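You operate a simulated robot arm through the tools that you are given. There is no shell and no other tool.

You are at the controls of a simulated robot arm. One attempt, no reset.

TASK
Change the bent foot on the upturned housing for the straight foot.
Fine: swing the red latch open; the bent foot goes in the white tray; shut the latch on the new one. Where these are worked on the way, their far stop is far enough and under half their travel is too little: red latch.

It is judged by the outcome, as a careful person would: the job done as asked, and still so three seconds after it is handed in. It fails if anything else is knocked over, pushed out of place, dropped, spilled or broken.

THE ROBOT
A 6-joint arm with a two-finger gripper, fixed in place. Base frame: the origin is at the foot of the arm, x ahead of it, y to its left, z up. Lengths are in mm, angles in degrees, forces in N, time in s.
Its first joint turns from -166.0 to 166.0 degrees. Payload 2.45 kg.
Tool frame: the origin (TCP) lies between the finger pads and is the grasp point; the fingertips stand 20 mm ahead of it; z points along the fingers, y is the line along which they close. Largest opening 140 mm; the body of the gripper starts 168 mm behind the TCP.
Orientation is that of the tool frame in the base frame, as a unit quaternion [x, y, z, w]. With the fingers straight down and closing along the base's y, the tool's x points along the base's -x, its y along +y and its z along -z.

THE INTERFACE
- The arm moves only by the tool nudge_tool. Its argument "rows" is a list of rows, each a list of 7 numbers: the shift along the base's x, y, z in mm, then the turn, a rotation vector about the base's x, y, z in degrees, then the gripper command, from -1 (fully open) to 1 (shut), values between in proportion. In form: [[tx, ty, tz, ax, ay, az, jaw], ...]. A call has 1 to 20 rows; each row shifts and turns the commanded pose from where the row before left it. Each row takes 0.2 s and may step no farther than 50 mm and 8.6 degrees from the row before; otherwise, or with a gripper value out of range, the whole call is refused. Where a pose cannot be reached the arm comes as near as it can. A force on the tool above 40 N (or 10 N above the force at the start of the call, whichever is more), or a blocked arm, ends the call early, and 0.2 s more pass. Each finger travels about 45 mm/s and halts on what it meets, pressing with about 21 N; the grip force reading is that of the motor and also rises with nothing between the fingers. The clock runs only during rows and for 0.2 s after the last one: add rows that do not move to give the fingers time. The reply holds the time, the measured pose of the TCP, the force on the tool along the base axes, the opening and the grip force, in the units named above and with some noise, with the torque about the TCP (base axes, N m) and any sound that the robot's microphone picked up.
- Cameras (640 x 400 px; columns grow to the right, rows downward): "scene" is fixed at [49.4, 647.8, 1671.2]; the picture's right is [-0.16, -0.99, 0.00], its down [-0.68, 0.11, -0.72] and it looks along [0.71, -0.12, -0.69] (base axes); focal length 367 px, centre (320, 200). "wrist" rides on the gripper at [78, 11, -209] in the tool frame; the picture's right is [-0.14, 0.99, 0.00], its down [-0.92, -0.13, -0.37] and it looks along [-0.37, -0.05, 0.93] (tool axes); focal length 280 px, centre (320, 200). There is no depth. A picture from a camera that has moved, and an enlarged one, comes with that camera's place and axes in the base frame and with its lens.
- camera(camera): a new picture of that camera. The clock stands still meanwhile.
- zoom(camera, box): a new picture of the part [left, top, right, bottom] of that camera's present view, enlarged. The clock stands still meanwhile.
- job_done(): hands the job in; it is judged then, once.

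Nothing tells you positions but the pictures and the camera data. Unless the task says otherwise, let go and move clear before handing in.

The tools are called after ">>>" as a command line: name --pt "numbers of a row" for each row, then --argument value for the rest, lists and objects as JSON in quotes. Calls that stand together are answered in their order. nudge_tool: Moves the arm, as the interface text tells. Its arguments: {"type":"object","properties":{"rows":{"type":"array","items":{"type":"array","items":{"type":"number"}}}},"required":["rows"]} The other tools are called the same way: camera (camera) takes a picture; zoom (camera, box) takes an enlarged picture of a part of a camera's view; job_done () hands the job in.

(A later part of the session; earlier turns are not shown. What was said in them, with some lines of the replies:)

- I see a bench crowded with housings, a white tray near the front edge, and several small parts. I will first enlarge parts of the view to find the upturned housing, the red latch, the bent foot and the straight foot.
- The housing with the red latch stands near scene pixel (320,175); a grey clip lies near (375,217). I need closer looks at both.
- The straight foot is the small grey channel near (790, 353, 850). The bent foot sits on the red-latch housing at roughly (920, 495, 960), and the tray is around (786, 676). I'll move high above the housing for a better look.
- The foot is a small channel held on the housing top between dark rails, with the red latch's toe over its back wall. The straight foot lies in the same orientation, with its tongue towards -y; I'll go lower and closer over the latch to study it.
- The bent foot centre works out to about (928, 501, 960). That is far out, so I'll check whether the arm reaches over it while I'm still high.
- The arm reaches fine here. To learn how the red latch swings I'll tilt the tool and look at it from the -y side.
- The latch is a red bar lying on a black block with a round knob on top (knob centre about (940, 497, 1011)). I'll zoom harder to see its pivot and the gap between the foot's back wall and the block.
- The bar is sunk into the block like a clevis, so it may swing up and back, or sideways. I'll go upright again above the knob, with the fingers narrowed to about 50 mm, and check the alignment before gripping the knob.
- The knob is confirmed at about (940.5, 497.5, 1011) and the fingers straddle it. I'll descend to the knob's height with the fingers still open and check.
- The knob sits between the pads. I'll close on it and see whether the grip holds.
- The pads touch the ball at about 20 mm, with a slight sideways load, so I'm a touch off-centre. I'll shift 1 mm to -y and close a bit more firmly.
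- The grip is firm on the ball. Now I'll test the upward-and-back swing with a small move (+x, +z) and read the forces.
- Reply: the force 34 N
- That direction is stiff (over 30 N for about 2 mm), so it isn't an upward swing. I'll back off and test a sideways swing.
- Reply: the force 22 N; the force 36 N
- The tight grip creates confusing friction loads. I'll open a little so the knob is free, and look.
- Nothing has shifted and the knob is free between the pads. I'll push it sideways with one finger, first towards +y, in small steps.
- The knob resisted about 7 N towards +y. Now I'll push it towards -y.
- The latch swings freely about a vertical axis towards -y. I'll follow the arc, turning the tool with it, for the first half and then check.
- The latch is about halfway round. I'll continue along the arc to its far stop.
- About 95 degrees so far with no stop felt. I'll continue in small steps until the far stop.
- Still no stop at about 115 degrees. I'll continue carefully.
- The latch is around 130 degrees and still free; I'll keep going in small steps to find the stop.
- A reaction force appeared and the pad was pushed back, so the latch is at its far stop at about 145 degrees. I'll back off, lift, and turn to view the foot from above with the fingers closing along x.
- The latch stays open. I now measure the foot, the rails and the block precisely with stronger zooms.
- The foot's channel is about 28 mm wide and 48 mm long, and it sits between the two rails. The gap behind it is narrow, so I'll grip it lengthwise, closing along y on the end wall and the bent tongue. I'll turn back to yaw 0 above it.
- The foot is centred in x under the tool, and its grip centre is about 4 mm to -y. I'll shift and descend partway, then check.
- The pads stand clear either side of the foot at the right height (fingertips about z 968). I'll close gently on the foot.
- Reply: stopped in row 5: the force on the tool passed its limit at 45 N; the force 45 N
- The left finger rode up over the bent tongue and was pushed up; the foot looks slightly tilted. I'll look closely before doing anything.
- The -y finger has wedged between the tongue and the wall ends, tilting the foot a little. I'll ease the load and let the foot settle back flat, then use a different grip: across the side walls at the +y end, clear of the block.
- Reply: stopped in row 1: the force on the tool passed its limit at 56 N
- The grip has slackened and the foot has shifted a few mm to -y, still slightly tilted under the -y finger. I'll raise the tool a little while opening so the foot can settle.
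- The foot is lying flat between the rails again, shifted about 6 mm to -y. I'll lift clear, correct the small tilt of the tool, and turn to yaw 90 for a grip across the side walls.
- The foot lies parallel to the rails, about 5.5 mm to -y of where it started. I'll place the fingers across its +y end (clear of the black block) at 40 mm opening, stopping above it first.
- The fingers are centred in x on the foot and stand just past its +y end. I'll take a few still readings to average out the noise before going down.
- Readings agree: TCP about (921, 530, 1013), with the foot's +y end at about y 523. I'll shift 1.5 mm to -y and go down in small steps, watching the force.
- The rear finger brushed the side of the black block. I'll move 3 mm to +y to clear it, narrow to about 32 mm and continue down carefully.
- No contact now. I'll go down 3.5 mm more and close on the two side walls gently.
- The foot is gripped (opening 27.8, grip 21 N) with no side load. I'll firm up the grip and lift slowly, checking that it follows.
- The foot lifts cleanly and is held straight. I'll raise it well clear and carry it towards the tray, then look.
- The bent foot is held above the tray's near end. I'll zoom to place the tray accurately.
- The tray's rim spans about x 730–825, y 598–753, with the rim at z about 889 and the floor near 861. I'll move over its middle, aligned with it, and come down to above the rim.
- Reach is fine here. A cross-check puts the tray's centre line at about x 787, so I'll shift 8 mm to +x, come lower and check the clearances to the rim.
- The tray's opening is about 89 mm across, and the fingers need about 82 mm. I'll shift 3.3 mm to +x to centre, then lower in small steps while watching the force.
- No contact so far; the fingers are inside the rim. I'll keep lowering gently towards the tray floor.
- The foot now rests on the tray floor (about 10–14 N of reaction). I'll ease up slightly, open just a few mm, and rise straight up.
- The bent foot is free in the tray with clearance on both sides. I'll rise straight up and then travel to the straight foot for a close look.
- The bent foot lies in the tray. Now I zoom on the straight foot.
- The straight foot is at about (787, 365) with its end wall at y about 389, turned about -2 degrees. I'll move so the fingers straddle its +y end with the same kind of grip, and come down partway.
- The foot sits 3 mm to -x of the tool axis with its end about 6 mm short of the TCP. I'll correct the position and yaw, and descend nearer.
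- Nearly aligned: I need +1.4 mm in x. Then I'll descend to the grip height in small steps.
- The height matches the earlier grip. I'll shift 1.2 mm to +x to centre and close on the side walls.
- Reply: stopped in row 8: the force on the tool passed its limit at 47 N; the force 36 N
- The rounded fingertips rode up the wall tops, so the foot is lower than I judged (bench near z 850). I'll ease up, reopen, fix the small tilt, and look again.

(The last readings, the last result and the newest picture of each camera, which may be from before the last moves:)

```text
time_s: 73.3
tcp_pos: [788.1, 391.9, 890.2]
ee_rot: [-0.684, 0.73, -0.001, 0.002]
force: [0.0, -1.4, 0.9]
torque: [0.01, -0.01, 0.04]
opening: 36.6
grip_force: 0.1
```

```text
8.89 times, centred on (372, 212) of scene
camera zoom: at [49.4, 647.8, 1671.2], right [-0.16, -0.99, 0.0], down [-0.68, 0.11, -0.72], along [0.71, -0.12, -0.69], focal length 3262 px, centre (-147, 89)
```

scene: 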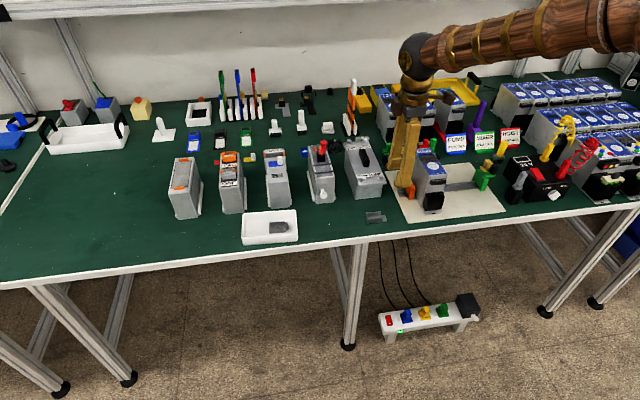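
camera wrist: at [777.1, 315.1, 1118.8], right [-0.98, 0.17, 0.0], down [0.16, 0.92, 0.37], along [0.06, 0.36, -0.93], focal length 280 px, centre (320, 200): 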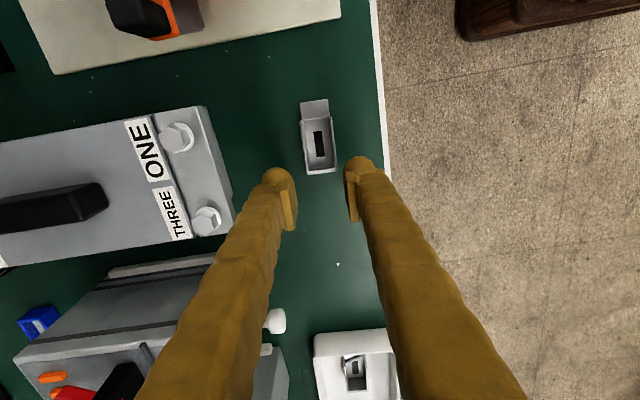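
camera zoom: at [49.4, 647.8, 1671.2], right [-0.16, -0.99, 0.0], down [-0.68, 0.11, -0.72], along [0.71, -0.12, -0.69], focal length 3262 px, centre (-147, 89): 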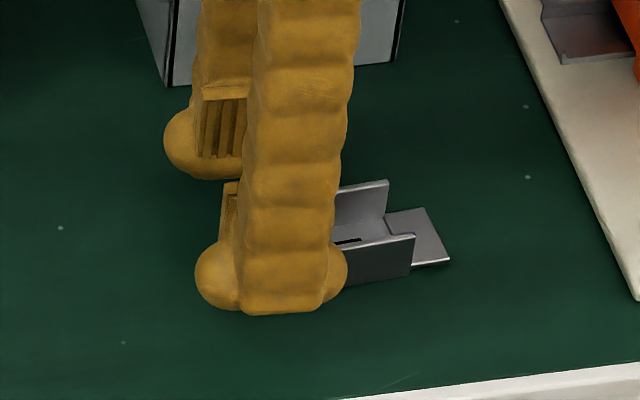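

The foot has turned to about +4 degrees; its end centre is near (786.4, 387). I'll realign the tool to it and come down again, this time to z about 875.

>>> nudge_tool --pt "-2.3 -0.4 0 0 0 7.8 0.48" --pt "0 0 -4 0 0 0 0.48" --pt "0 0 0 0 0 0 0.48"

>>> zoom --camera "wrist" --box '[270, 120, 370, 210]'

```text
time_s: 74.1
tcp_pos: [785.9, 390.5, 886.1]
ee_rot: [0.731, -0.682, 0.001, 0.0]
force: [-0.3, -0.3, -0.4]
torque: [0.03, 0.01, 0.03]
opening: 36.5
grip_force: 0.0
```

```text
4.44 times, centred on (320, 165) of wrist
camera zoom: at [780.4, 312.4, 1095.5], right [-1.0, 0.07, 0.0], down [0.06, 0.93, 0.37], along [0.03, 0.37, -0.93], focal length 1246 px, centre (320, 356)
```

zoom: 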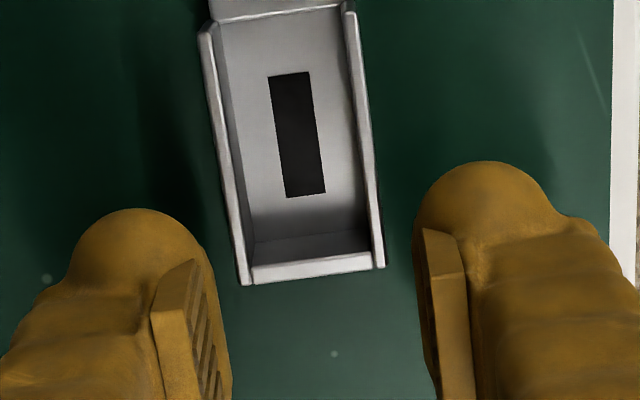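

>>> nudge_tool --pt "0.7 0 -4 0 0 0 0.48" --pt "0 0 -4 0 0 0 0.48" --pt "0 0 -3.5 0 0 0 0.48" --pt "0 0 0 0 0 0 0.48"

>>> zoom --camera "wrist" --box '[270, 120, 370, 210]'

>>> zoom --camera "scene" --box '[345, 190, 400, 235]'

```text
time_s: 75.1
tcp_pos: [786.1, 391.2, 874.7]
ee_rot: [0.732, -0.682, 0.002, -0.001]
force: [0.7, -0.4, -0.5]
torque: [0.0, 0.03, -0.03]
opening: 36.3
grip_force: 0.1
```

```text
4.44 times, centred on (320, 165) of wrist
camera zoom: at [781.1, 313.0, 1084.6], right [-1.0, 0.07, 0.0], down [0.06, 0.93, 0.37], along [0.03, 0.37, -0.93], focal length 1246 px, centre (320, 356)
```

zoom: 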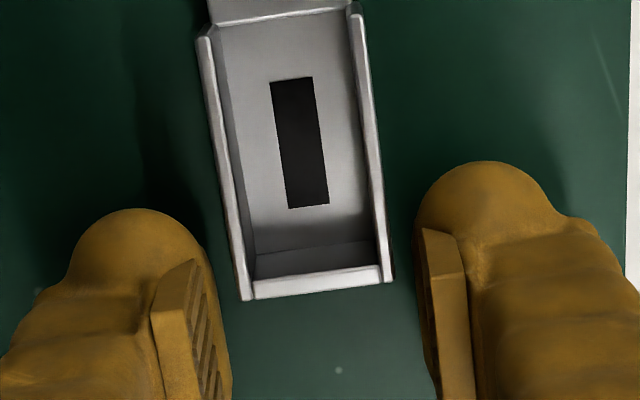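

```text
8.89 times, centred on (372, 212) of scene
camera zoom: at [49.4, 647.8, 1671.2], right [-0.16, -0.99, 0.0], down [-0.68, 0.11, -0.72], along [0.71, -0.12, -0.69], focal length 3262 px, centre (-147, 89)
```

zoom: 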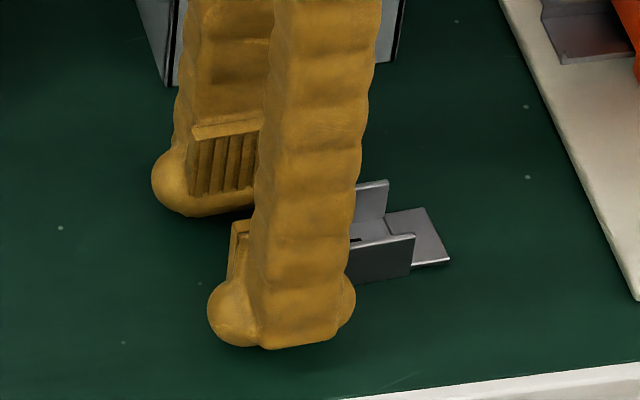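

>>> nudge_tool --pt "0 0 -1 0 0 0 0.5" --pt "0 0 0 0 0 0 0.54" --pt "0 0 0 0 0 0 0.57" --pt "0 0 0 0 0 0 0.6" --pt "0 0 0 0 0 0 0.61" --pt "0 0 0 0 0 0 0.62"

>>> zoom --camera "wrist" --box '[270, 120, 370, 210]'

```text
time_s: 76.5
tcp_pos: [785.3, 391.4, 873.9]
ee_rot: [0.731, -0.682, 0.002, -0.001]
force: [0.8, -0.6, 0.4]
torque: [0.04, 0.03, 0.0]
opening: 27.6
grip_force: 21.0
```

```text
4.44 times, centred on (320, 165) of wrist
camera zoom: at [781.0, 312.8, 1083.4], right [-1.0, 0.07, 0.0], down [0.06, 0.93, 0.37], along [0.03, 0.37, -0.93], focal length 1246 px, centre (320, 356)
```

zoom: 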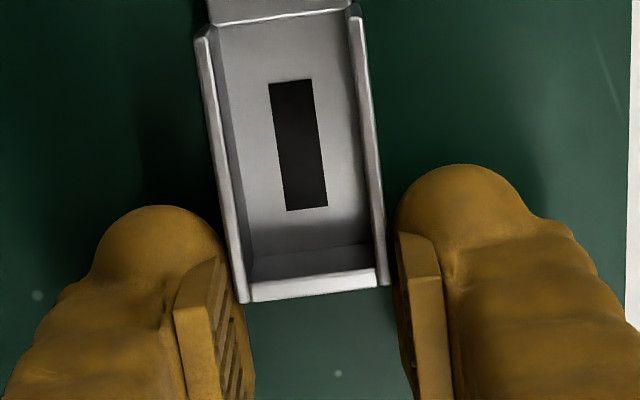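

The straight foot is gripped squarely (27.6 mm, 21 N) with no vertical load. I'll firm up the grip, lift a little and check.

>>> nudge_tool --pt "0 0 0 0 0 0 0.7" --pt "0 0 2 0 0 0 0.72" --pt "0 0 4 0 0 0 0.72" --pt "0 0 6 0 0 0 0.72" --pt "0 0 0 0 0 0 0.72"

>>> zoom --camera "wrist" --box '[270, 120, 370, 210]'

>>> zoom --camera "scene" --box '[345, 190, 400, 235]'

```text
time_s: 77.7
tcp_pos: [786.8, 391.6, 885.0]
ee_rot: [0.732, -0.682, 0.002, -0.001]
force: [-0.1, 0.4, 0.2]
torque: [-0.02, 0.05, -0.03]
opening: 27.6
grip_force: 21.0
```

```text
4.44 times, centred on (320, 165) of wrist
camera zoom: at [780.9, 313.2, 1095.2], right [-1.0, 0.07, 0.0], down [0.06, 0.93, 0.37], along [0.03, 0.37, -0.93], focal length 1246 px, centre (320, 356)
```

zoom: 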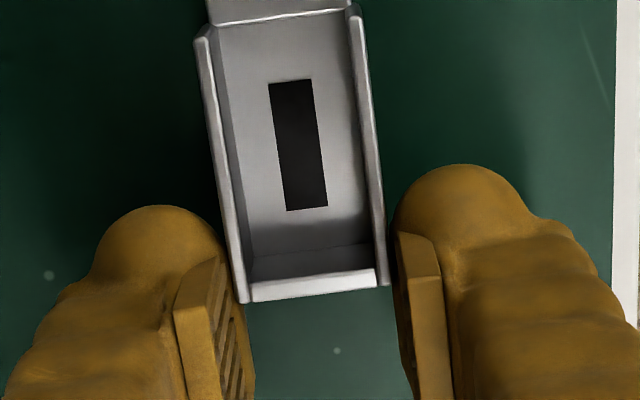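

```text
8.89 times, centred on (372, 212) of scene
camera zoom: at [49.4, 647.8, 1671.2], right [-0.16, -0.99, 0.0], down [-0.68, 0.11, -0.72], along [0.71, -0.12, -0.69], focal length 3262 px, centre (-147, 89)
```

zoom: 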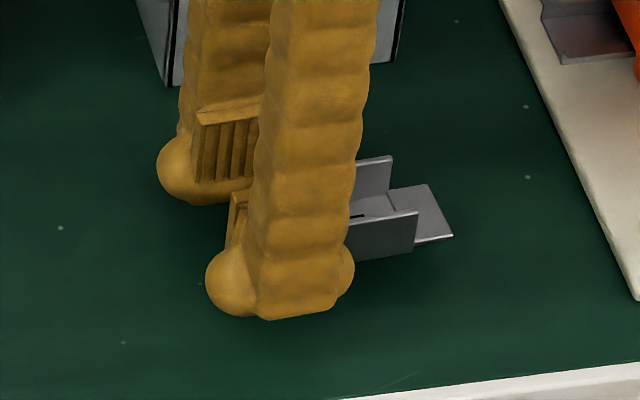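

The foot lifts level. I'll raise it well clear and carry it above the housing, turning back to yaw 90.

>>> nudge_tool --pt "0 0 30 0 0 0 0.72" --pt "0 0 45 0 0 0 0.72" --pt "0 0 45 0 0 0 0.72" --pt "0 0 45 0 0 0 0.72" --pt "0 0 25 0 0 0 0.72" --pt "15 16 0 0 0 -1 0.72" --pt "25 26 0 0 0 -1 0.72" --pt "25 26 0 0 0 -1 0.72" --pt "25 26 0 0 0 -1 0.72" --pt "25 26 0 0 0 0 0.72" --pt "15 16 0 0 0 0 0.72" --pt "4.7 5 0 0 0 0 0.72" --pt "0 0 0 0 0 0 0.72"

>>> camera --camera "wrist"

>>> zoom --camera "wrist" --box '[250, 100, 390, 220]'

>>> zoom --camera "scene" --box '[290, 110, 350, 180]'

```text
time_s: 80.5
tcp_pos: [920.8, 532.3, 1076.9]
ee_rot: [-0.707, 0.707, -0.002, 0.001]
force: [0.0, -0.6, -0.9]
torque: [-0.01, 0.01, 0.0]
opening: 27.8
grip_force: 20.9
```

```text
taken
camera wrist: at [909.5, 454.7, 1285.1], right [-0.99, 0.14, 0.0], down [0.13, 0.92, 0.37], along [0.05, 0.37, -0.93], focal length 280 px, centre (320, 200)
```

wrist: 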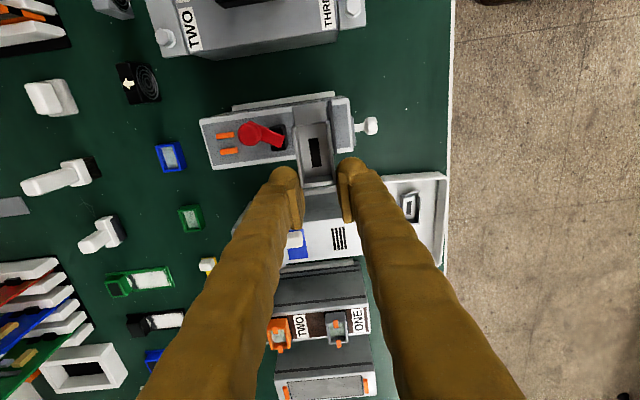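

```text
3.33 times, centred on (320, 160) of wrist
camera zoom: at [909.5, 454.7, 1285.1], right [-0.99, 0.14, 0.0], down [0.13, 0.92, 0.37], along [0.05, 0.37, -0.93], focal length 935 px, centre (320, 333)
```

zoom: 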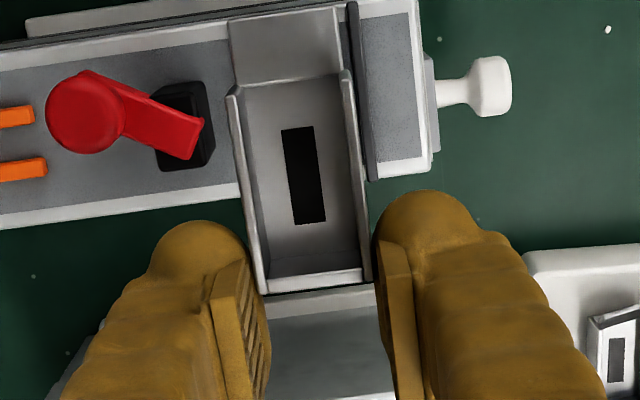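

```text
5.71 times, centred on (320, 145) of scene
camera zoom: at [49.4, 647.8, 1671.2], right [-0.16, -0.99, 0.0], down [-0.68, 0.11, -0.72], along [0.71, -0.12, -0.69], focal length 2097 px, centre (320, 514)
```

zoom: 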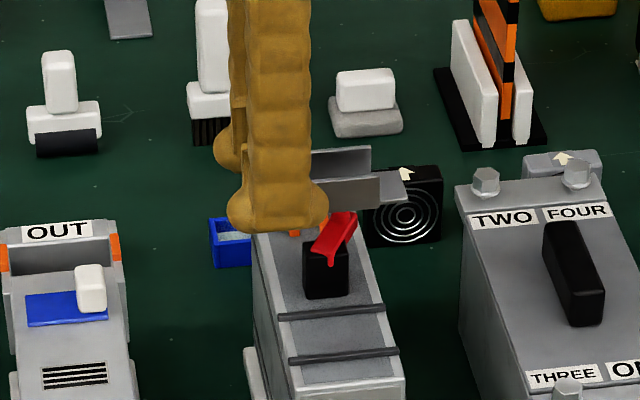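

The new foot is above the housing, aligned with the rails. I'll descend partway and check against the rails.

>>> nudge_tool --pt "0.6 0 -20 0 0 0 0.72" --pt "0 0 -25 0 0 0 0.72" --pt "0 0 -22 0 0 0 0.72" --pt "0 0 0 0 0 0 0.72"

>>> zoom --camera "wrist" --box '[270, 110, 370, 210]'

>>> zoom --camera "scene" --box '[305, 140, 340, 180]'

```text
time_s: 81.5
tcp_pos: [921.2, 532.9, 1008.6]
ee_rot: [0.708, -0.707, 0.001, -0.001]
force: [-0.1, -0.4, -0.4]
torque: [0.0, 0.0, 0.04]
opening: 27.7
grip_force: 21.1
```

```text
4.00 times, centred on (320, 160) of wrist
camera zoom: at [910.5, 455.0, 1217.8], right [-0.99, 0.14, 0.0], down [0.13, 0.92, 0.37], along [0.05, 0.37, -0.93], focal length 1122 px, centre (320, 360)
```

zoom: 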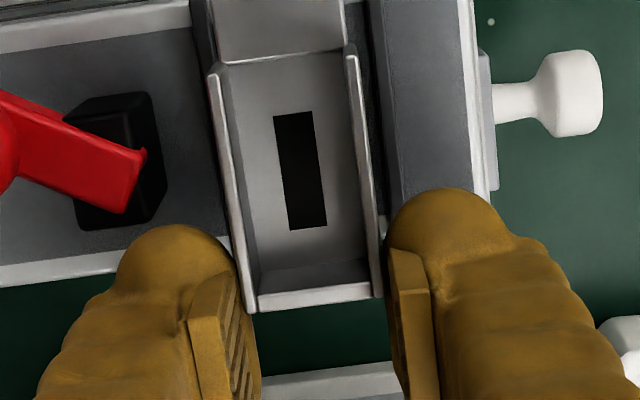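

```text
10.00 times, centred on (322, 160) of scene
camera zoom: at [49.4, 647.8, 1671.2], right [-0.16, -0.99, 0.0], down [-0.68, 0.11, -0.72], along [0.71, -0.12, -0.69], focal length 3669 px, centre (295, 600)
```

zoom: 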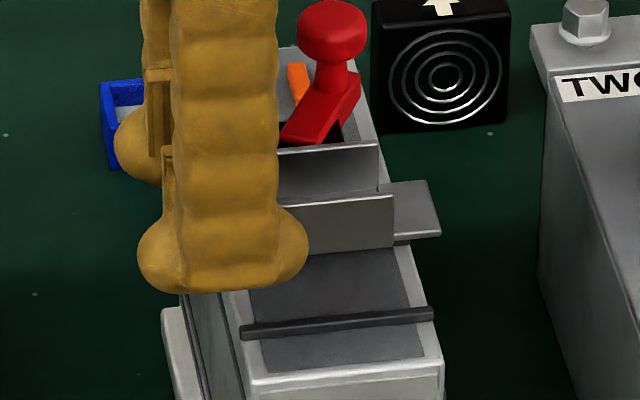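

>>> nudge_tool --pt "0 0 -6 0 0 0 0.72" --pt "0 0 -6 0 0 0 0.72" --pt "0 0 -4 0 0 0 0.72" --pt "0 0 0 0 0 0 0.72"

>>> zoom --camera "scene" --box '[306, 143, 336, 173]'

>>> zoom --camera "wrist" --box '[270, 110, 370, 210]'

```text
time_s: 82.5
tcp_pos: [922.0, 531.4, 991.9]
ee_rot: [0.708, -0.706, 0.002, -0.001]
force: [0.7, 0.2, -0.4]
torque: [0.0, 0.03, 0.01]
opening: 27.7
grip_force: 20.7
```

```text
13.33 times, centred on (321, 158) of scene
camera zoom: at [49.4, 647.8, 1671.2], right [-0.16, -0.99, 0.0], down [-0.68, 0.11, -0.72], along [0.71, -0.12, -0.69], focal length 4892 px, centre (307, 760)
```

zoom: 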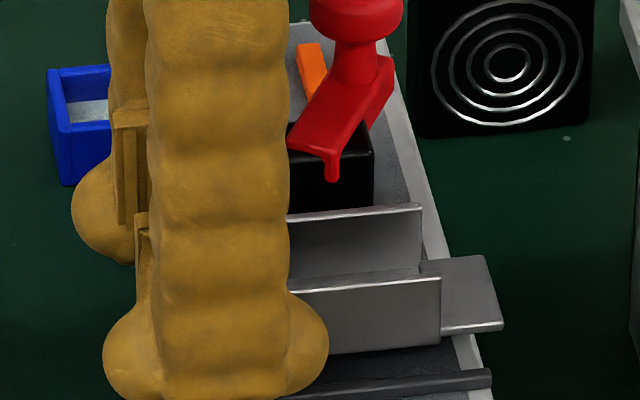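

```text
4.00 times, centred on (320, 160) of wrist
camera zoom: at [910.5, 454.0, 1201.6], right [-0.99, 0.14, 0.0], down [0.13, 0.92, 0.37], along [0.05, 0.37, -0.93], focal length 1122 px, centre (320, 360)
```

zoom: 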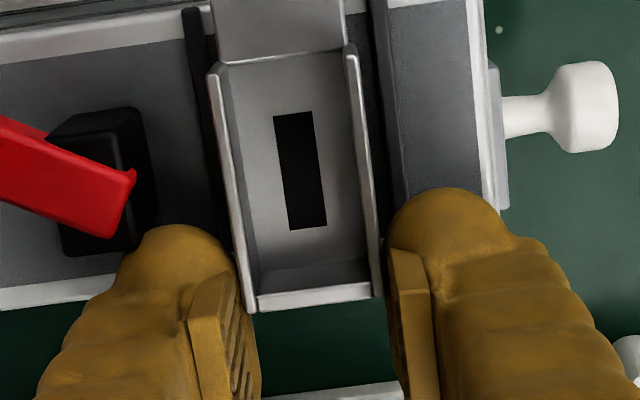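

Compared with the original picture, the foot should go about 0.9 mm to +y. I'll correct that and lower in small steps until it touches down.

>>> nudge_tool --pt "0 0.9 -2 0 0 0 0.72" --pt "0 0 -2 0 0 0 0.72" --pt "0 0 0 0 0 0 0.72"

>>> nudge_tool --pt "0 0 -1 0 0 0 0.72" --pt "0 0 0 0 0 0 0.72"

>>> nudge_tool --pt "0 0 -1 0 0 0 0.72" --pt "0 0 0 0 0 0 0.72"

>>> zoom --camera "scene" --box '[306, 143, 336, 173]'

```text
time_s: 83.3
tcp_pos: [920.7, 531.6, 989.8]
ee_rot: [-0.707, 0.707, 0.0, 0.001]
force: [-0.8, 0.5, -0.5]
torque: [-0.03, 0.0, 0.01]
opening: 27.6
grip_force: 20.9
```

```text
time_s: 83.9
tcp_pos: [921.6, 532.7, 987.4]
ee_rot: [0.707, -0.707, 0.001, -0.002]
force: [1.0, -0.4, 0.0]
torque: [0.03, -0.01, -0.01]
opening: 27.6
grip_force: 20.7
```

```text
time_s: 84.5
tcp_pos: [920.2, 533.4, 985.9]
ee_rot: [-0.707, 0.707, 0.0, 0.001]
force: [1.1, 0.1, -0.7]
torque: [0.03, -0.02, -0.01]
opening: 27.6
grip_force: 20.9
```

```text
13.33 times, centred on (321, 158) of scene
camera zoom: at [49.4, 647.8, 1671.2], right [-0.16, -0.99, 0.0], down [-0.68, 0.11, -0.72], along [0.71, -0.12, -0.69], focal length 4892 px, centre (307, 760)
```

zoom: 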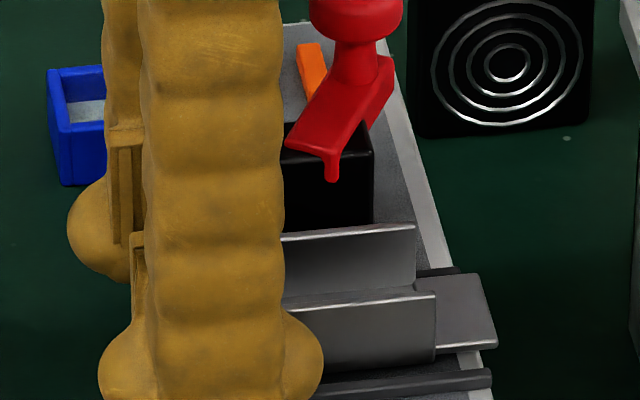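

The position matches the original in the picture, with about 4 mm still to go down. I continue in 1 mm steps, watching the force.

>>> nudge_tool --pt "0 0 -1 0 0 0 0.72" --pt "0 0 0 0 0 0 0.72"

>>> nudge_tool --pt "0 0 -1 0 0 0 0.72" --pt "0 0 0 0 0 0 0.72"

>>> nudge_tool --pt "0 0 -0.7 0 0 0 0.72" --pt "0 0 0 0 0 0 0.72"

>>> zoom --camera "scene" --box '[306, 143, 336, 173]'

>>> zoom --camera "wrist" --box '[270, 110, 370, 210]'

```text
time_s: 85.1
tcp_pos: [921.5, 532.5, 987.5]
ee_rot: [0.708, -0.707, 0.0, -0.002]
force: [0.0, 0.5, -0.5]
torque: [-0.02, -0.01, 0.04]
opening: 27.5
grip_force: 20.6
```

```text
time_s: 85.7
tcp_pos: [922.1, 534.8, 985.5]
ee_rot: [-0.706, 0.708, -0.002, 0.002]
force: [-0.7, -1.1, 0.6]
torque: [0.03, 0.0, 0.03]
opening: 27.6
grip_force: 20.9
```

```text
time_s: 86.3
tcp_pos: [921.3, 532.1, 983.8]
ee_rot: [0.707, -0.707, 0.001, -0.001]
force: [-0.4, -0.2, -1.0]
torque: [0.0, -0.01, 0.02]
opening: 27.5
grip_force: 21.0
```

```text
13.33 times, centred on (321, 158) of scene
camera zoom: at [49.4, 647.8, 1671.2], right [-0.16, -0.99, 0.0], down [-0.68, 0.11, -0.72], along [0.71, -0.12, -0.69], focal length 4892 px, centre (307, 760)
```

zoom: 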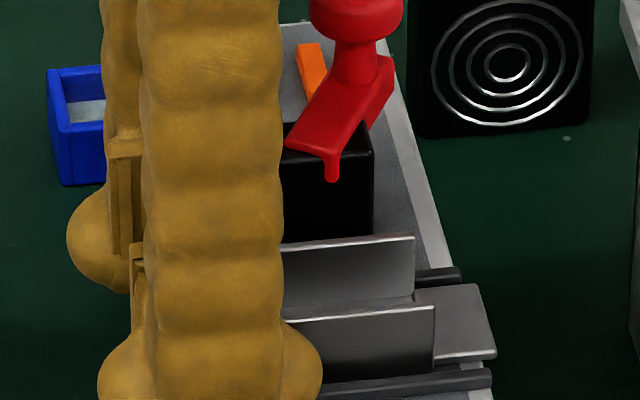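

```text
4.00 times, centred on (320, 160) of wrist
camera zoom: at [910.5, 455.4, 1193.4], right [-0.99, 0.14, 0.0], down [0.13, 0.92, 0.37], along [0.05, 0.37, -0.93], focal length 1122 px, centre (320, 360)
```

zoom: 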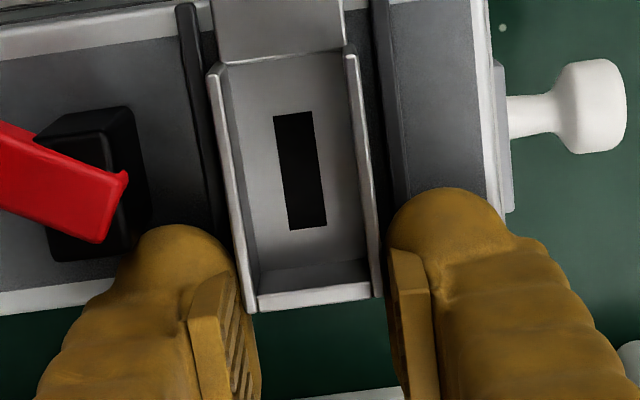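

The picture now matches the original seat to within a fraction of a millimetre. One more half-millimetre to feel the contact.

>>> nudge_tool --pt "0 0 -0.6 0 0 0 0.72" --pt "0 0 0 0 0 0 0.72"

>>> nudge_tool --pt "0 0 -0.6 0 0 0 0.72" --pt "0 0 0 0 0 0 0.72"

```text
time_s: 86.9
tcp_pos: [920.4, 533.0, 984.2]
ee_rot: [0.707, -0.707, 0.001, -0.002]
force: [0.4, -2.4, 7.2]
torque: [-0.34, 0.0, 0.03]
opening: 27.5
grip_force: 20.6
```

```text
time_s: 87.5
tcp_pos: [921.4, 534.2, 982.9]
ee_rot: [0.707, -0.707, 0.002, -0.002]
force: [3.0, 1.8, 14.6]
torque: [-0.15, -0.03, 0.02]
opening: 27.5
grip_force: 21.0
```

The foot is seated (about 7–15 N). I'll relieve the load and open the fingers slightly to release it.

>>> nudge_tool --pt "0 0 0.8 0 0 0 0.7" --pt "0 0 0 0 0 0 0.62" --pt "0 0 0 0 0 0 0.58" --pt "0 0 0 0 0 0 0.54" --pt "0 0 0 0 0 0 0.52" --pt "0 0 0 0 0 0 0.52"

>>> zoom --camera "scene" --box '[306, 143, 336, 173]'

>>> zoom --camera "wrist" --box '[270, 110, 370, 210]'

```text
time_s: 88.9
tcp_pos: [920.7, 533.3, 983.5]
ee_rot: [0.707, -0.707, 0.001, -0.001]
force: [-0.2, -0.3, 0.5]
torque: [0.02, -0.03, 0.01]
opening: 33.7
grip_force: 0.0
```

```text
13.33 times, centred on (321, 158) of scene
camera zoom: at [49.4, 647.8, 1671.2], right [-0.16, -0.99, 0.0], down [-0.68, 0.11, -0.72], along [0.71, -0.12, -0.69], focal length 4892 px, centre (307, 760)
```

zoom: 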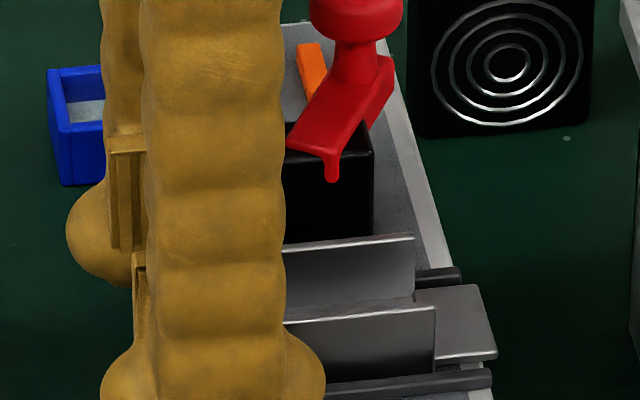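

```text
4.00 times, centred on (320, 160) of wrist
camera zoom: at [910.5, 455.2, 1193.0], right [-0.99, 0.14, 0.0], down [0.13, 0.92, 0.37], along [0.05, 0.37, -0.93], focal length 1122 px, centre (320, 360)
```

zoom: 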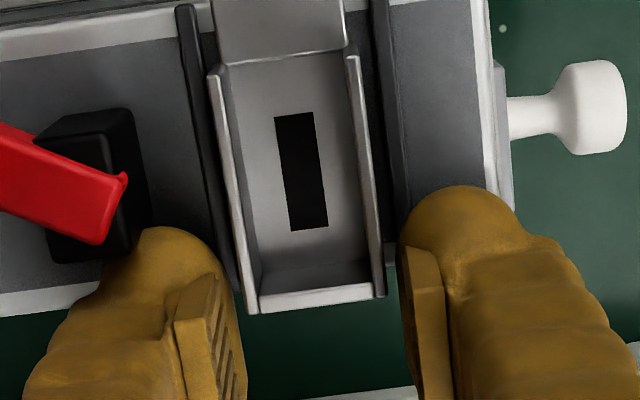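

The straight foot is released and seated where the old one was. Now I rise straight up and go above the latch knob, turning the tool to straddle it.

>>> nudge_tool --pt "0 0 4 0 0 0 0.52" --pt "0 0 12 0 0 0 0.52" --pt "0 0 30 0 0 0 0.5" --pt "0 0 34 0 0 0 0.5" --pt "15 -11 0 0 0 8 0.5" --pt "15 -11 0 0 0 8 0.5" --pt "15 -12 0 0 0 8 0.5" --pt "15.7 -12.3 0 0 0 8 0.5" --pt "0 0 0 0 0 0 0.5"

>>> camera --camera "wrist"

>>> zoom --camera "wrist" --box '[250, 110, 390, 230]'

>>> zoom --camera "scene" --box '[306, 143, 336, 173]'

```text
time_s: 90.9
tcp_pos: [981.6, 487.2, 1062.7]
ee_rot: [0.875, -0.485, 0.002, -0.001]
force: [0.6, 0.4, -0.5]
torque: [0.02, 0.0, -0.01]
opening: 35.2
grip_force: 0.1
```

```text
taken
camera wrist: at [1014.9, 415.1, 1272.4], right [-0.91, -0.41, 0.0], down [-0.38, 0.85, 0.37], along [-0.15, 0.34, -0.93], focal length 280 px, centre (320, 200)
```

wrist: 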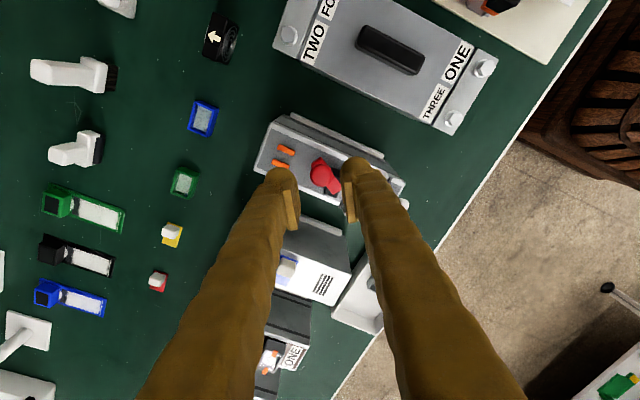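

```text
3.33 times, centred on (320, 170) of wrist
camera zoom: at [1014.9, 415.1, 1272.4], right [-0.91, -0.41, 0.0], down [-0.38, 0.85, 0.37], along [-0.15, 0.34, -0.93], focal length 935 px, centre (320, 300)
```

zoom: 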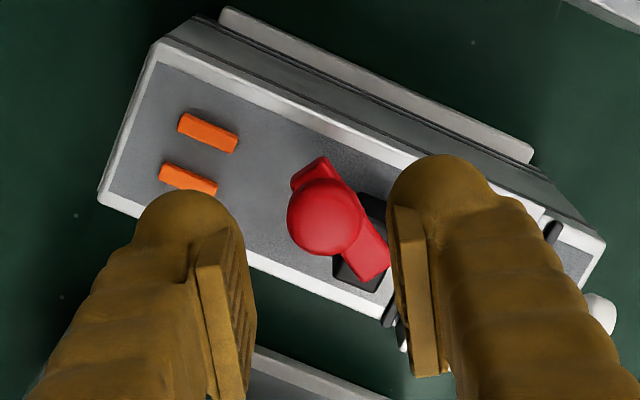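

```text
13.33 times, centred on (321, 158) of scene
camera zoom: at [49.4, 647.8, 1671.2], right [-0.16, -0.99, 0.0], down [-0.68, 0.11, -0.72], along [0.71, -0.12, -0.69], focal length 4892 px, centre (307, 760)
```

zoom: 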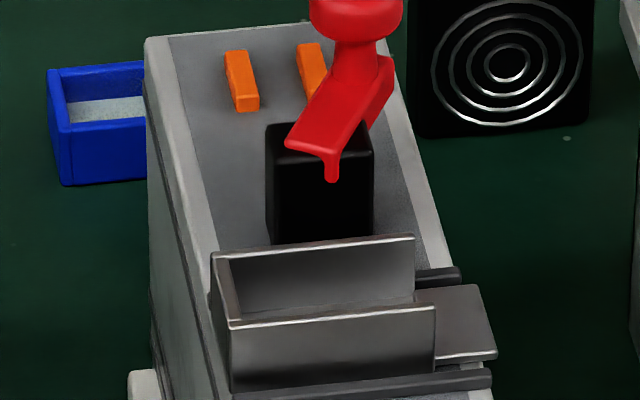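

The new foot looks exactly placed, and the knob lies between the fingers. I'll descend around the knob.

>>> nudge_tool --pt "0 0 -18 0 0 0 0.5" --pt "0 0 -18 0 0 0 0.5" --pt "0 0 -16 0 0 0 0.5" --pt "0 0 0 0 0 0 0.57" --pt "0 0 0 0 0 0 0.57"

>>> zoom --camera "wrist" --box '[260, 110, 380, 230]'

>>> zoom --camera "scene" --box '[290, 120, 350, 200]'

```text
time_s: 92.1
tcp_pos: [981.1, 486.7, 1011.4]
ee_rot: [0.875, -0.485, 0.0, -0.001]
force: [0.3, 0.4, 0.5]
torque: [-0.02, 0.0, 0.0]
opening: 30.2
grip_force: 0.0
```

```text
3.33 times, centred on (320, 170) of wrist
camera zoom: at [1014.5, 414.0, 1220.6], right [-0.91, -0.41, 0.0], down [-0.38, 0.85, 0.37], along [-0.15, 0.34, -0.93], focal length 935 px, centre (320, 300)
```

zoom: 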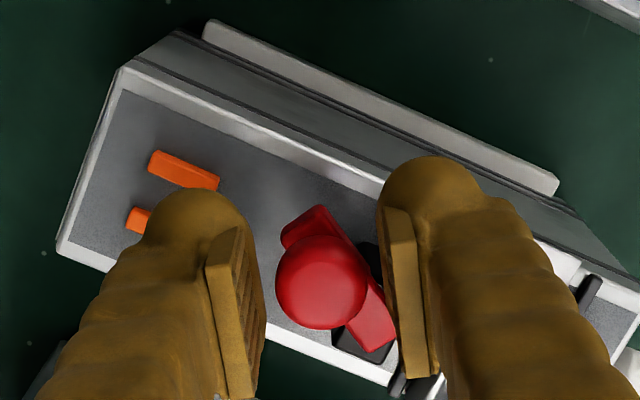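

```text
5.00 times, centred on (320, 160) of scene
camera zoom: at [49.4, 647.8, 1671.2], right [-0.16, -0.99, 0.0], down [-0.68, 0.11, -0.72], along [0.71, -0.12, -0.69], focal length 1835 px, centre (320, 400)
```

zoom: 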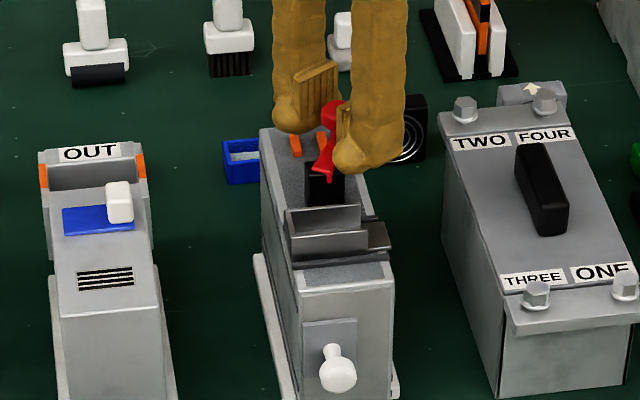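

The knob is between the pads. I'll swing it back along the arc, one third first, watching the force.

>>> nudge_tool --pt "-2.4 -3.6 0 0 0 -8.1 0.57" --pt "-3.0 -3.1 0 0 0 -8.1 0.57" --pt "-3.5 -2.4 0 0 0 -8.1 0.57" --pt "-3.9 -1.7 0 0 0 -8.1 0.57" --pt "-4.2 -0.9 0 0 0 -8.1 0.57" --pt "0 0 0 0 0 0 0.57"

>>> zoom --camera "wrist" --box '[260, 110, 380, 230]'

>>> zoom --camera "scene" --box '[290, 120, 350, 200]'

```text
time_s: 93.5
tcp_pos: [964.2, 475.0, 1010.3]
ee_rot: [-0.652, 0.758, -0.001, 0.001]
force: [1.0, -0.2, -0.3]
torque: [0.0, -0.01, 0.04]
opening: 30.3
grip_force: 0.1
```

```text
3.33 times, centred on (320, 170) of wrist
camera zoom: at [943.1, 399.6, 1220.8], right [-0.96, 0.28, 0.0], down [0.26, 0.89, 0.37], along [0.11, 0.35, -0.93], focal length 935 px, centre (320, 300)
```

zoom: 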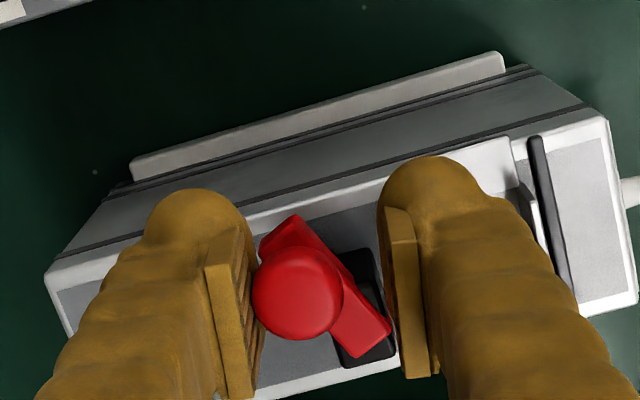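

```text
5.00 times, centred on (320, 160) of scene
camera zoom: at [49.4, 647.8, 1671.2], right [-0.16, -0.99, 0.0], down [-0.68, 0.11, -0.72], along [0.71, -0.12, -0.69], focal length 1835 px, centre (320, 400)
```

zoom: 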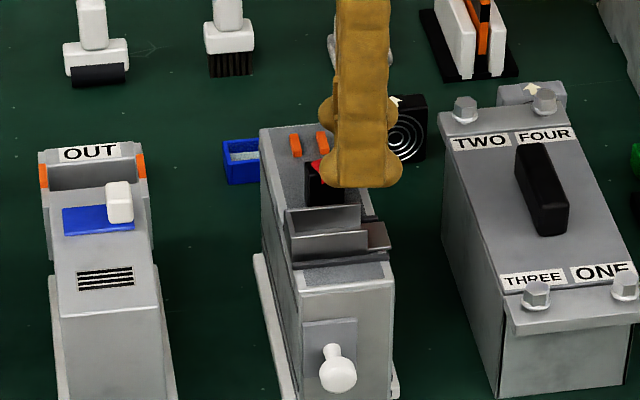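

It follows. I'll continue the swing.

>>> nudge_tool --pt "-4.3 -0.1 0 0 0 -8.1 0.57" --pt "-4.2 0.7 0 0 0 -8.1 0.57" --pt "-4.0 1.5 0 0 0 -8.1 0.57" --pt "-3.7 2.2 0 0 0 -8.1 0.57" --pt "-3.2 2.9 0 0 0 -8.1 0.57" --pt "0 0 0 0 0 0 0.57"

>>> zoom --camera "wrist" --box '[260, 110, 380, 230]'

>>> zoom --camera "scene" --box '[290, 120, 350, 200]'

```text
time_s: 94.9
tcp_pos: [946.0, 480.7, 1011.5]
ee_rot: [-0.349, 0.937, -0.002, 0.0]
force: [0.2, 0.3, 0.1]
torque: [-0.03, 0.04, 0.01]
opening: 30.1
grip_force: 0.1
```

```text
3.33 times, centred on (320, 170) of wrist
camera zoom: at [879.8, 439.2, 1220.7], right [-0.55, 0.84, 0.0], down [0.78, 0.51, 0.37], along [0.31, 0.2, -0.93], focal length 935 px, centre (320, 300)
```

zoom: 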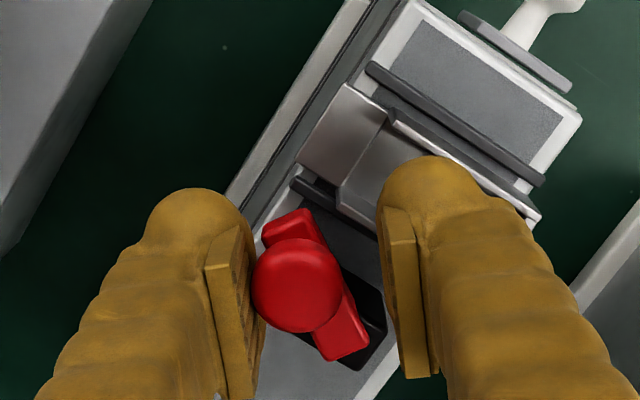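

```text
5.00 times, centred on (320, 160) of scene
camera zoom: at [49.4, 647.8, 1671.2], right [-0.16, -0.99, 0.0], down [-0.68, 0.11, -0.72], along [0.71, -0.12, -0.69], focal length 1835 px, centre (320, 400)
```

zoom: 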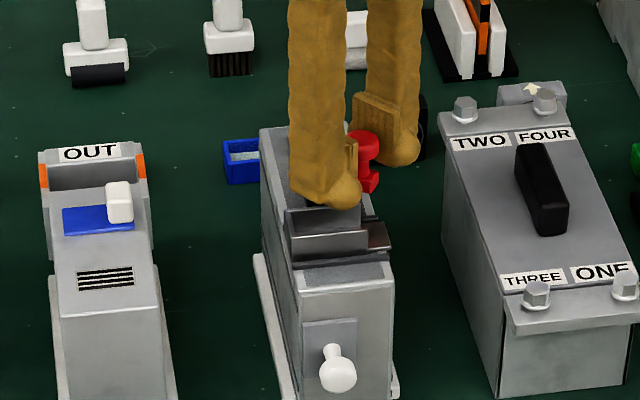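

>>> nudge_tool --pt "-2.6 3.5 0 0 0 -8.1 0.57" --pt "-1.8 3.9 0 0 0 -8.1 0.57" --pt "-1.1 4.2 0 0 0 -8.1 0.57" --pt "0 0 0 0 0 0 0.57"

>>> zoom --camera "wrist" --box '[260, 110, 380, 230]'

>>> zoom --camera "scene" --box '[290, 120, 350, 200]'

```text
time_s: 95.9
tcp_pos: [939.9, 494.4, 1010.0]
ee_rot: [-0.144, 0.99, -0.002, 0.0]
force: [0.3, -0.8, 0.5]
torque: [0.0, 0.0, 0.04]
opening: 30.4
grip_force: 0.2
```

```text
3.33 times, centred on (320, 170) of wrist
camera zoom: at [862.8, 482.4, 1220.7], right [-0.15, 0.99, 0.0], down [0.92, 0.14, 0.37], along [0.37, 0.05, -0.93], focal length 935 px, centre (320, 300)
```

zoom: 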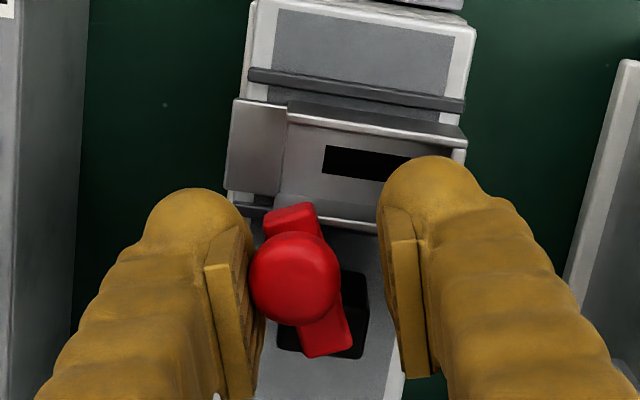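

```text
5.00 times, centred on (320, 160) of scene
camera zoom: at [49.4, 647.8, 1671.2], right [-0.16, -0.99, 0.0], down [-0.68, 0.11, -0.72], along [0.71, -0.12, -0.69], focal length 1835 px, centre (320, 400)
```

zoom: 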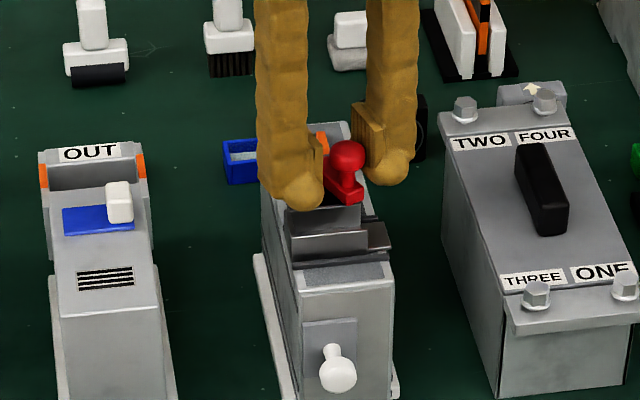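

The toe is about to pass over the new foot's back wall. I'll finish the swing in smaller steps, watching the force.

>>> nudge_tool --pt "-0.3 2.2 0 0 0 -4 0.57" --pt "0 2.1 0 0 0 -4 0.57" --pt "0 0 0 0 0 0 0.57"

>>> nudge_tool --pt "0.2 2 0 0 0 -4 0.57" --pt "0 0 0 0 0 0 0.57"

>>> zoom --camera "wrist" --box '[260, 110, 380, 230]'

>>> zoom --camera "scene" --box '[306, 143, 336, 173]'

```text
time_s: 96.7
tcp_pos: [939.7, 498.7, 1012.2]
ee_rot: [-0.075, 0.997, -0.002, -0.001]
force: [0.6, -0.3, -0.1]
torque: [-0.01, -0.01, -0.03]
opening: 30.3
grip_force: 0.6
```

```text
time_s: 97.3
tcp_pos: [940.3, 499.5, 1010.9]
ee_rot: [-0.042, 0.999, -0.002, 0.0]
force: [-0.3, -0.8, -0.4]
torque: [-0.02, 0.01, 0.01]
opening: 30.6
grip_force: 0.1
```

```text
3.33 times, centred on (320, 170) of wrist
camera zoom: at [862.1, 505.6, 1220.5], right [0.06, 1.0, 0.0], down [0.93, -0.05, 0.37], along [0.37, -0.02, -0.93], focal length 935 px, centre (320, 300)
```

zoom: 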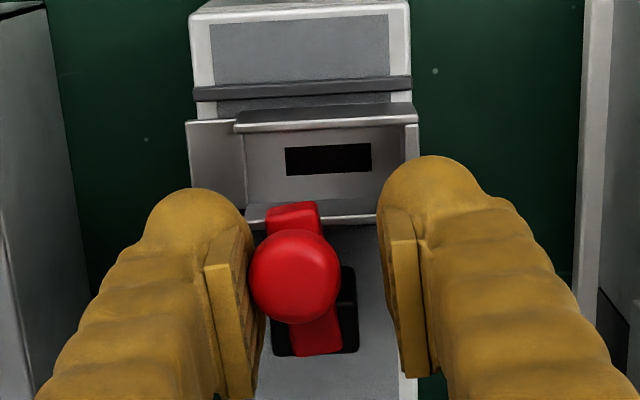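

```text
13.33 times, centred on (321, 158) of scene
camera zoom: at [49.4, 647.8, 1671.2], right [-0.16, -0.99, 0.0], down [-0.68, 0.11, -0.72], along [0.71, -0.12, -0.69], focal length 4892 px, centre (307, 760)
```

zoom: 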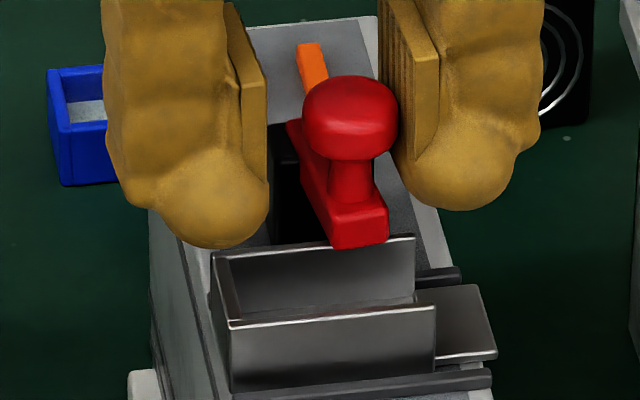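

The toe slides over the wall without force. I'll push the last few millimetres to the closed stop.

>>> nudge_tool --pt "0.2 1.5 0 0 0 -3 0.57" --pt "0 0 0 0 0 0 0.57"

>>> nudge_tool --pt "0 1 0 0 0 -1.8 0.57" --pt "0 0 0 0 0 0 0.57"

>>> nudge_tool --pt "0 0.8 0 0 0 0 0.57" --pt "0 0 0 0 0 0 0.57"

>>> zoom --camera "scene" --box '[306, 143, 336, 173]'

```text
time_s: 97.9
tcp_pos: [939.7, 501.0, 1010.4]
ee_rot: [-0.015, 1.0, -0.002, 0.0]
force: [0.0, -0.6, -0.6]
torque: [0.0, -0.01, -0.02]
opening: 30.6
grip_force: 0.2
```

```text
time_s: 98.5
tcp_pos: [940.3, 501.6, 1012.1]
ee_rot: [0.001, 1.0, -0.002, 0.0]
force: [0.8, 0.2, 0.3]
torque: [0.02, 0.01, -0.01]
opening: 30.2
grip_force: 0.2
```

```text
time_s: 99.1
tcp_pos: [938.9, 503.0, 1012.2]
ee_rot: [0.001, 1.0, -0.002, 0.0]
force: [-0.6, -2.1, 0.2]
torque: [0.0, -0.01, 0.0]
opening: 30.8
grip_force: 0.6
```

```text
13.33 times, centred on (321, 158) of scene
camera zoom: at [49.4, 647.8, 1671.2], right [-0.16, -0.99, 0.0], down [-0.68, 0.11, -0.72], along [0.71, -0.12, -0.69], focal length 4892 px, centre (307, 760)
```

zoom: 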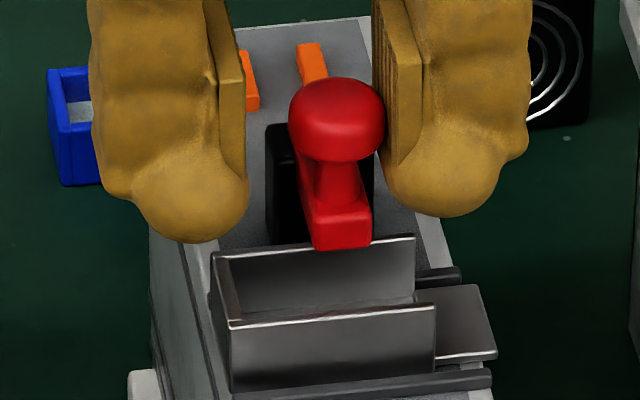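

The latch is back at its closed position and I feel the stop. One small extra push, then I'll back off and rise.

>>> nudge_tool --pt "0 0.7 0 0 0 0 0.57" --pt "0 0 0 0 0 0 0.57"

>>> nudge_tool --pt "0 -3 0 0 0 0 0.5" --pt "0 -2.5 0 0 0 0 0.45" --pt "0 0 0 0 0 0 0.43" --pt "0 0 15 0 0 0 0.43" --pt "0 0 25 0 0 0 0.43" --pt "0 0 35 0 0 0 0.43" --pt "-20 -10 20 0 0 0 0.43" --pt "-35 -20 10 0 0 0 0.43" --pt "-35 -20 0 0 0 0 0.43" --pt "-30 -20 0 0 0 0 0.3" --pt "0 0 0 0 0 0 0.3"

>>> camera --camera "wrist"

>>> camera --camera "scene"

>>> zoom --camera "scene" --box '[306, 143, 336, 173]'

>>> zoom --camera "scene" --box '[230, 130, 400, 250]'

```text
time_s: 99.7
tcp_pos: [938.5, 504.6, 1011.2]
ee_rot: [0.001, 1.0, -0.001, 0.001]
force: [1.2, -4.4, 1.5]
torque: [0.0, -0.01, 0.04]
opening: 32.5
grip_force: 2.3
```

```text
time_s: 102.1
tcp_pos: [818.4, 430.4, 1116.0]
ee_rot: [0.001, 1.0, -0.002, 0.0]
force: [-0.6, 0.0, 0.2]
torque: [0.04, -0.01, -0.01]
opening: 49.2
grip_force: 0.1
```

```text
taken
camera wrist: at [741.8, 443.2, 1325.9], right [0.14, 0.99, 0.0], down [0.92, -0.13, 0.37], along [0.36, -0.05, -0.93], focal length 280 px, centre (320, 200)
```

wrist: 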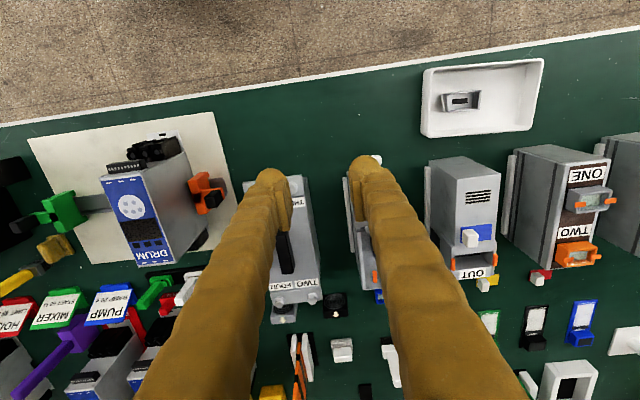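

```text
taken
```

scene: 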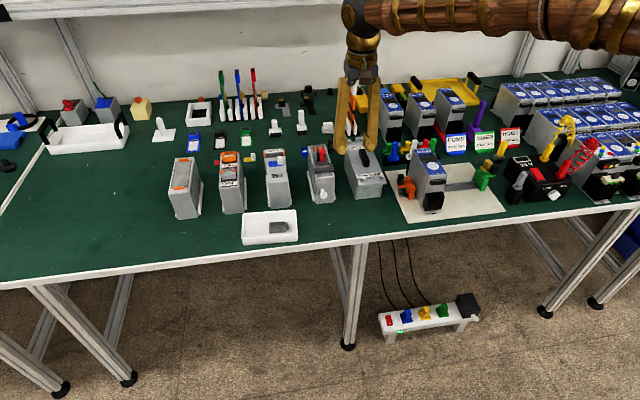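

```text
13.33 times, centred on (321, 158) of scene
camera zoom: at [49.4, 647.8, 1671.2], right [-0.16, -0.99, 0.0], down [-0.68, 0.11, -0.72], along [0.71, -0.12, -0.69], focal length 4892 px, centre (307, 760)
```

zoom: 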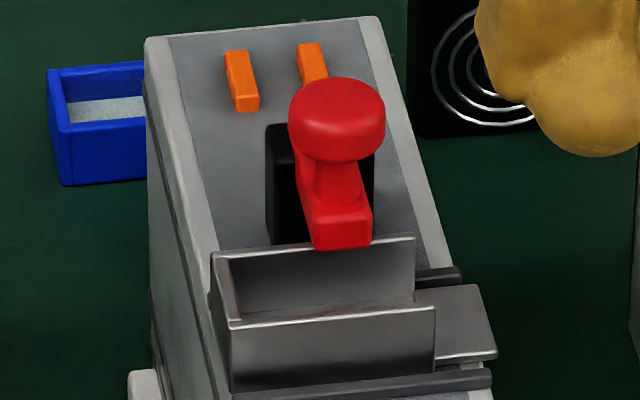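

```text
3.33 times, centred on (315, 190) of scene
camera zoom: at [49.4, 647.8, 1671.2], right [-0.16, -0.99, 0.0], down [-0.68, 0.11, -0.72], along [0.71, -0.12, -0.69], focal length 1223 px, centre (337, 233)
```

zoom: 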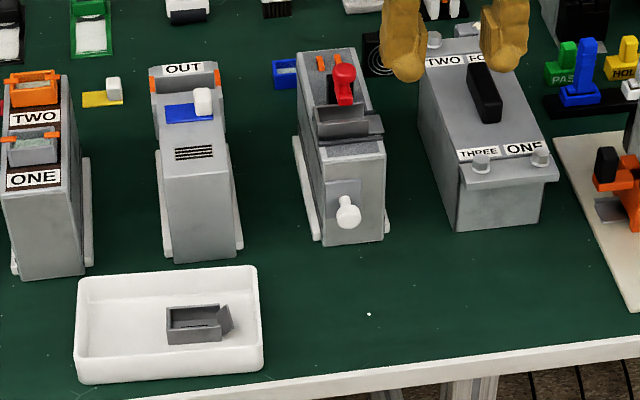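

Everything checks out. The straight foot sits exactly where the old one was, the red latch is shut over its wall, and the bent foot lies in the white tray. Nothing else in the scene looks moved and the arm is clear, so I'm handing in.

>>> job_done

```text
The job is handed in.
```

The job is handed in: the straight foot is on the upturned housing, the red latch is shut over it, and the bent foot is in the white tray.

- **Latch:** I swung it to its far stop, about 150 degrees, before taking the bent foot off. I closed it until I felt the stop again. In the fixed camera view it ends where it started.
- **New foot:** in the same view it sits where the bent foot was, to within about half a millimetre.
- **First grips:** my first attempt on each foot slipped. On the housing, a finger rode up over the bent tongue, which tilted that foot and slid it about 5.5 mm. On the bench, the fingertips rode up the straight foot's walls and turned it. I let each settle and gripped again. Neither foot fell.
- **Light contacts:** a finger also brushed the black block beside the latch. I saw nothing else moved out of place in the last pictures.
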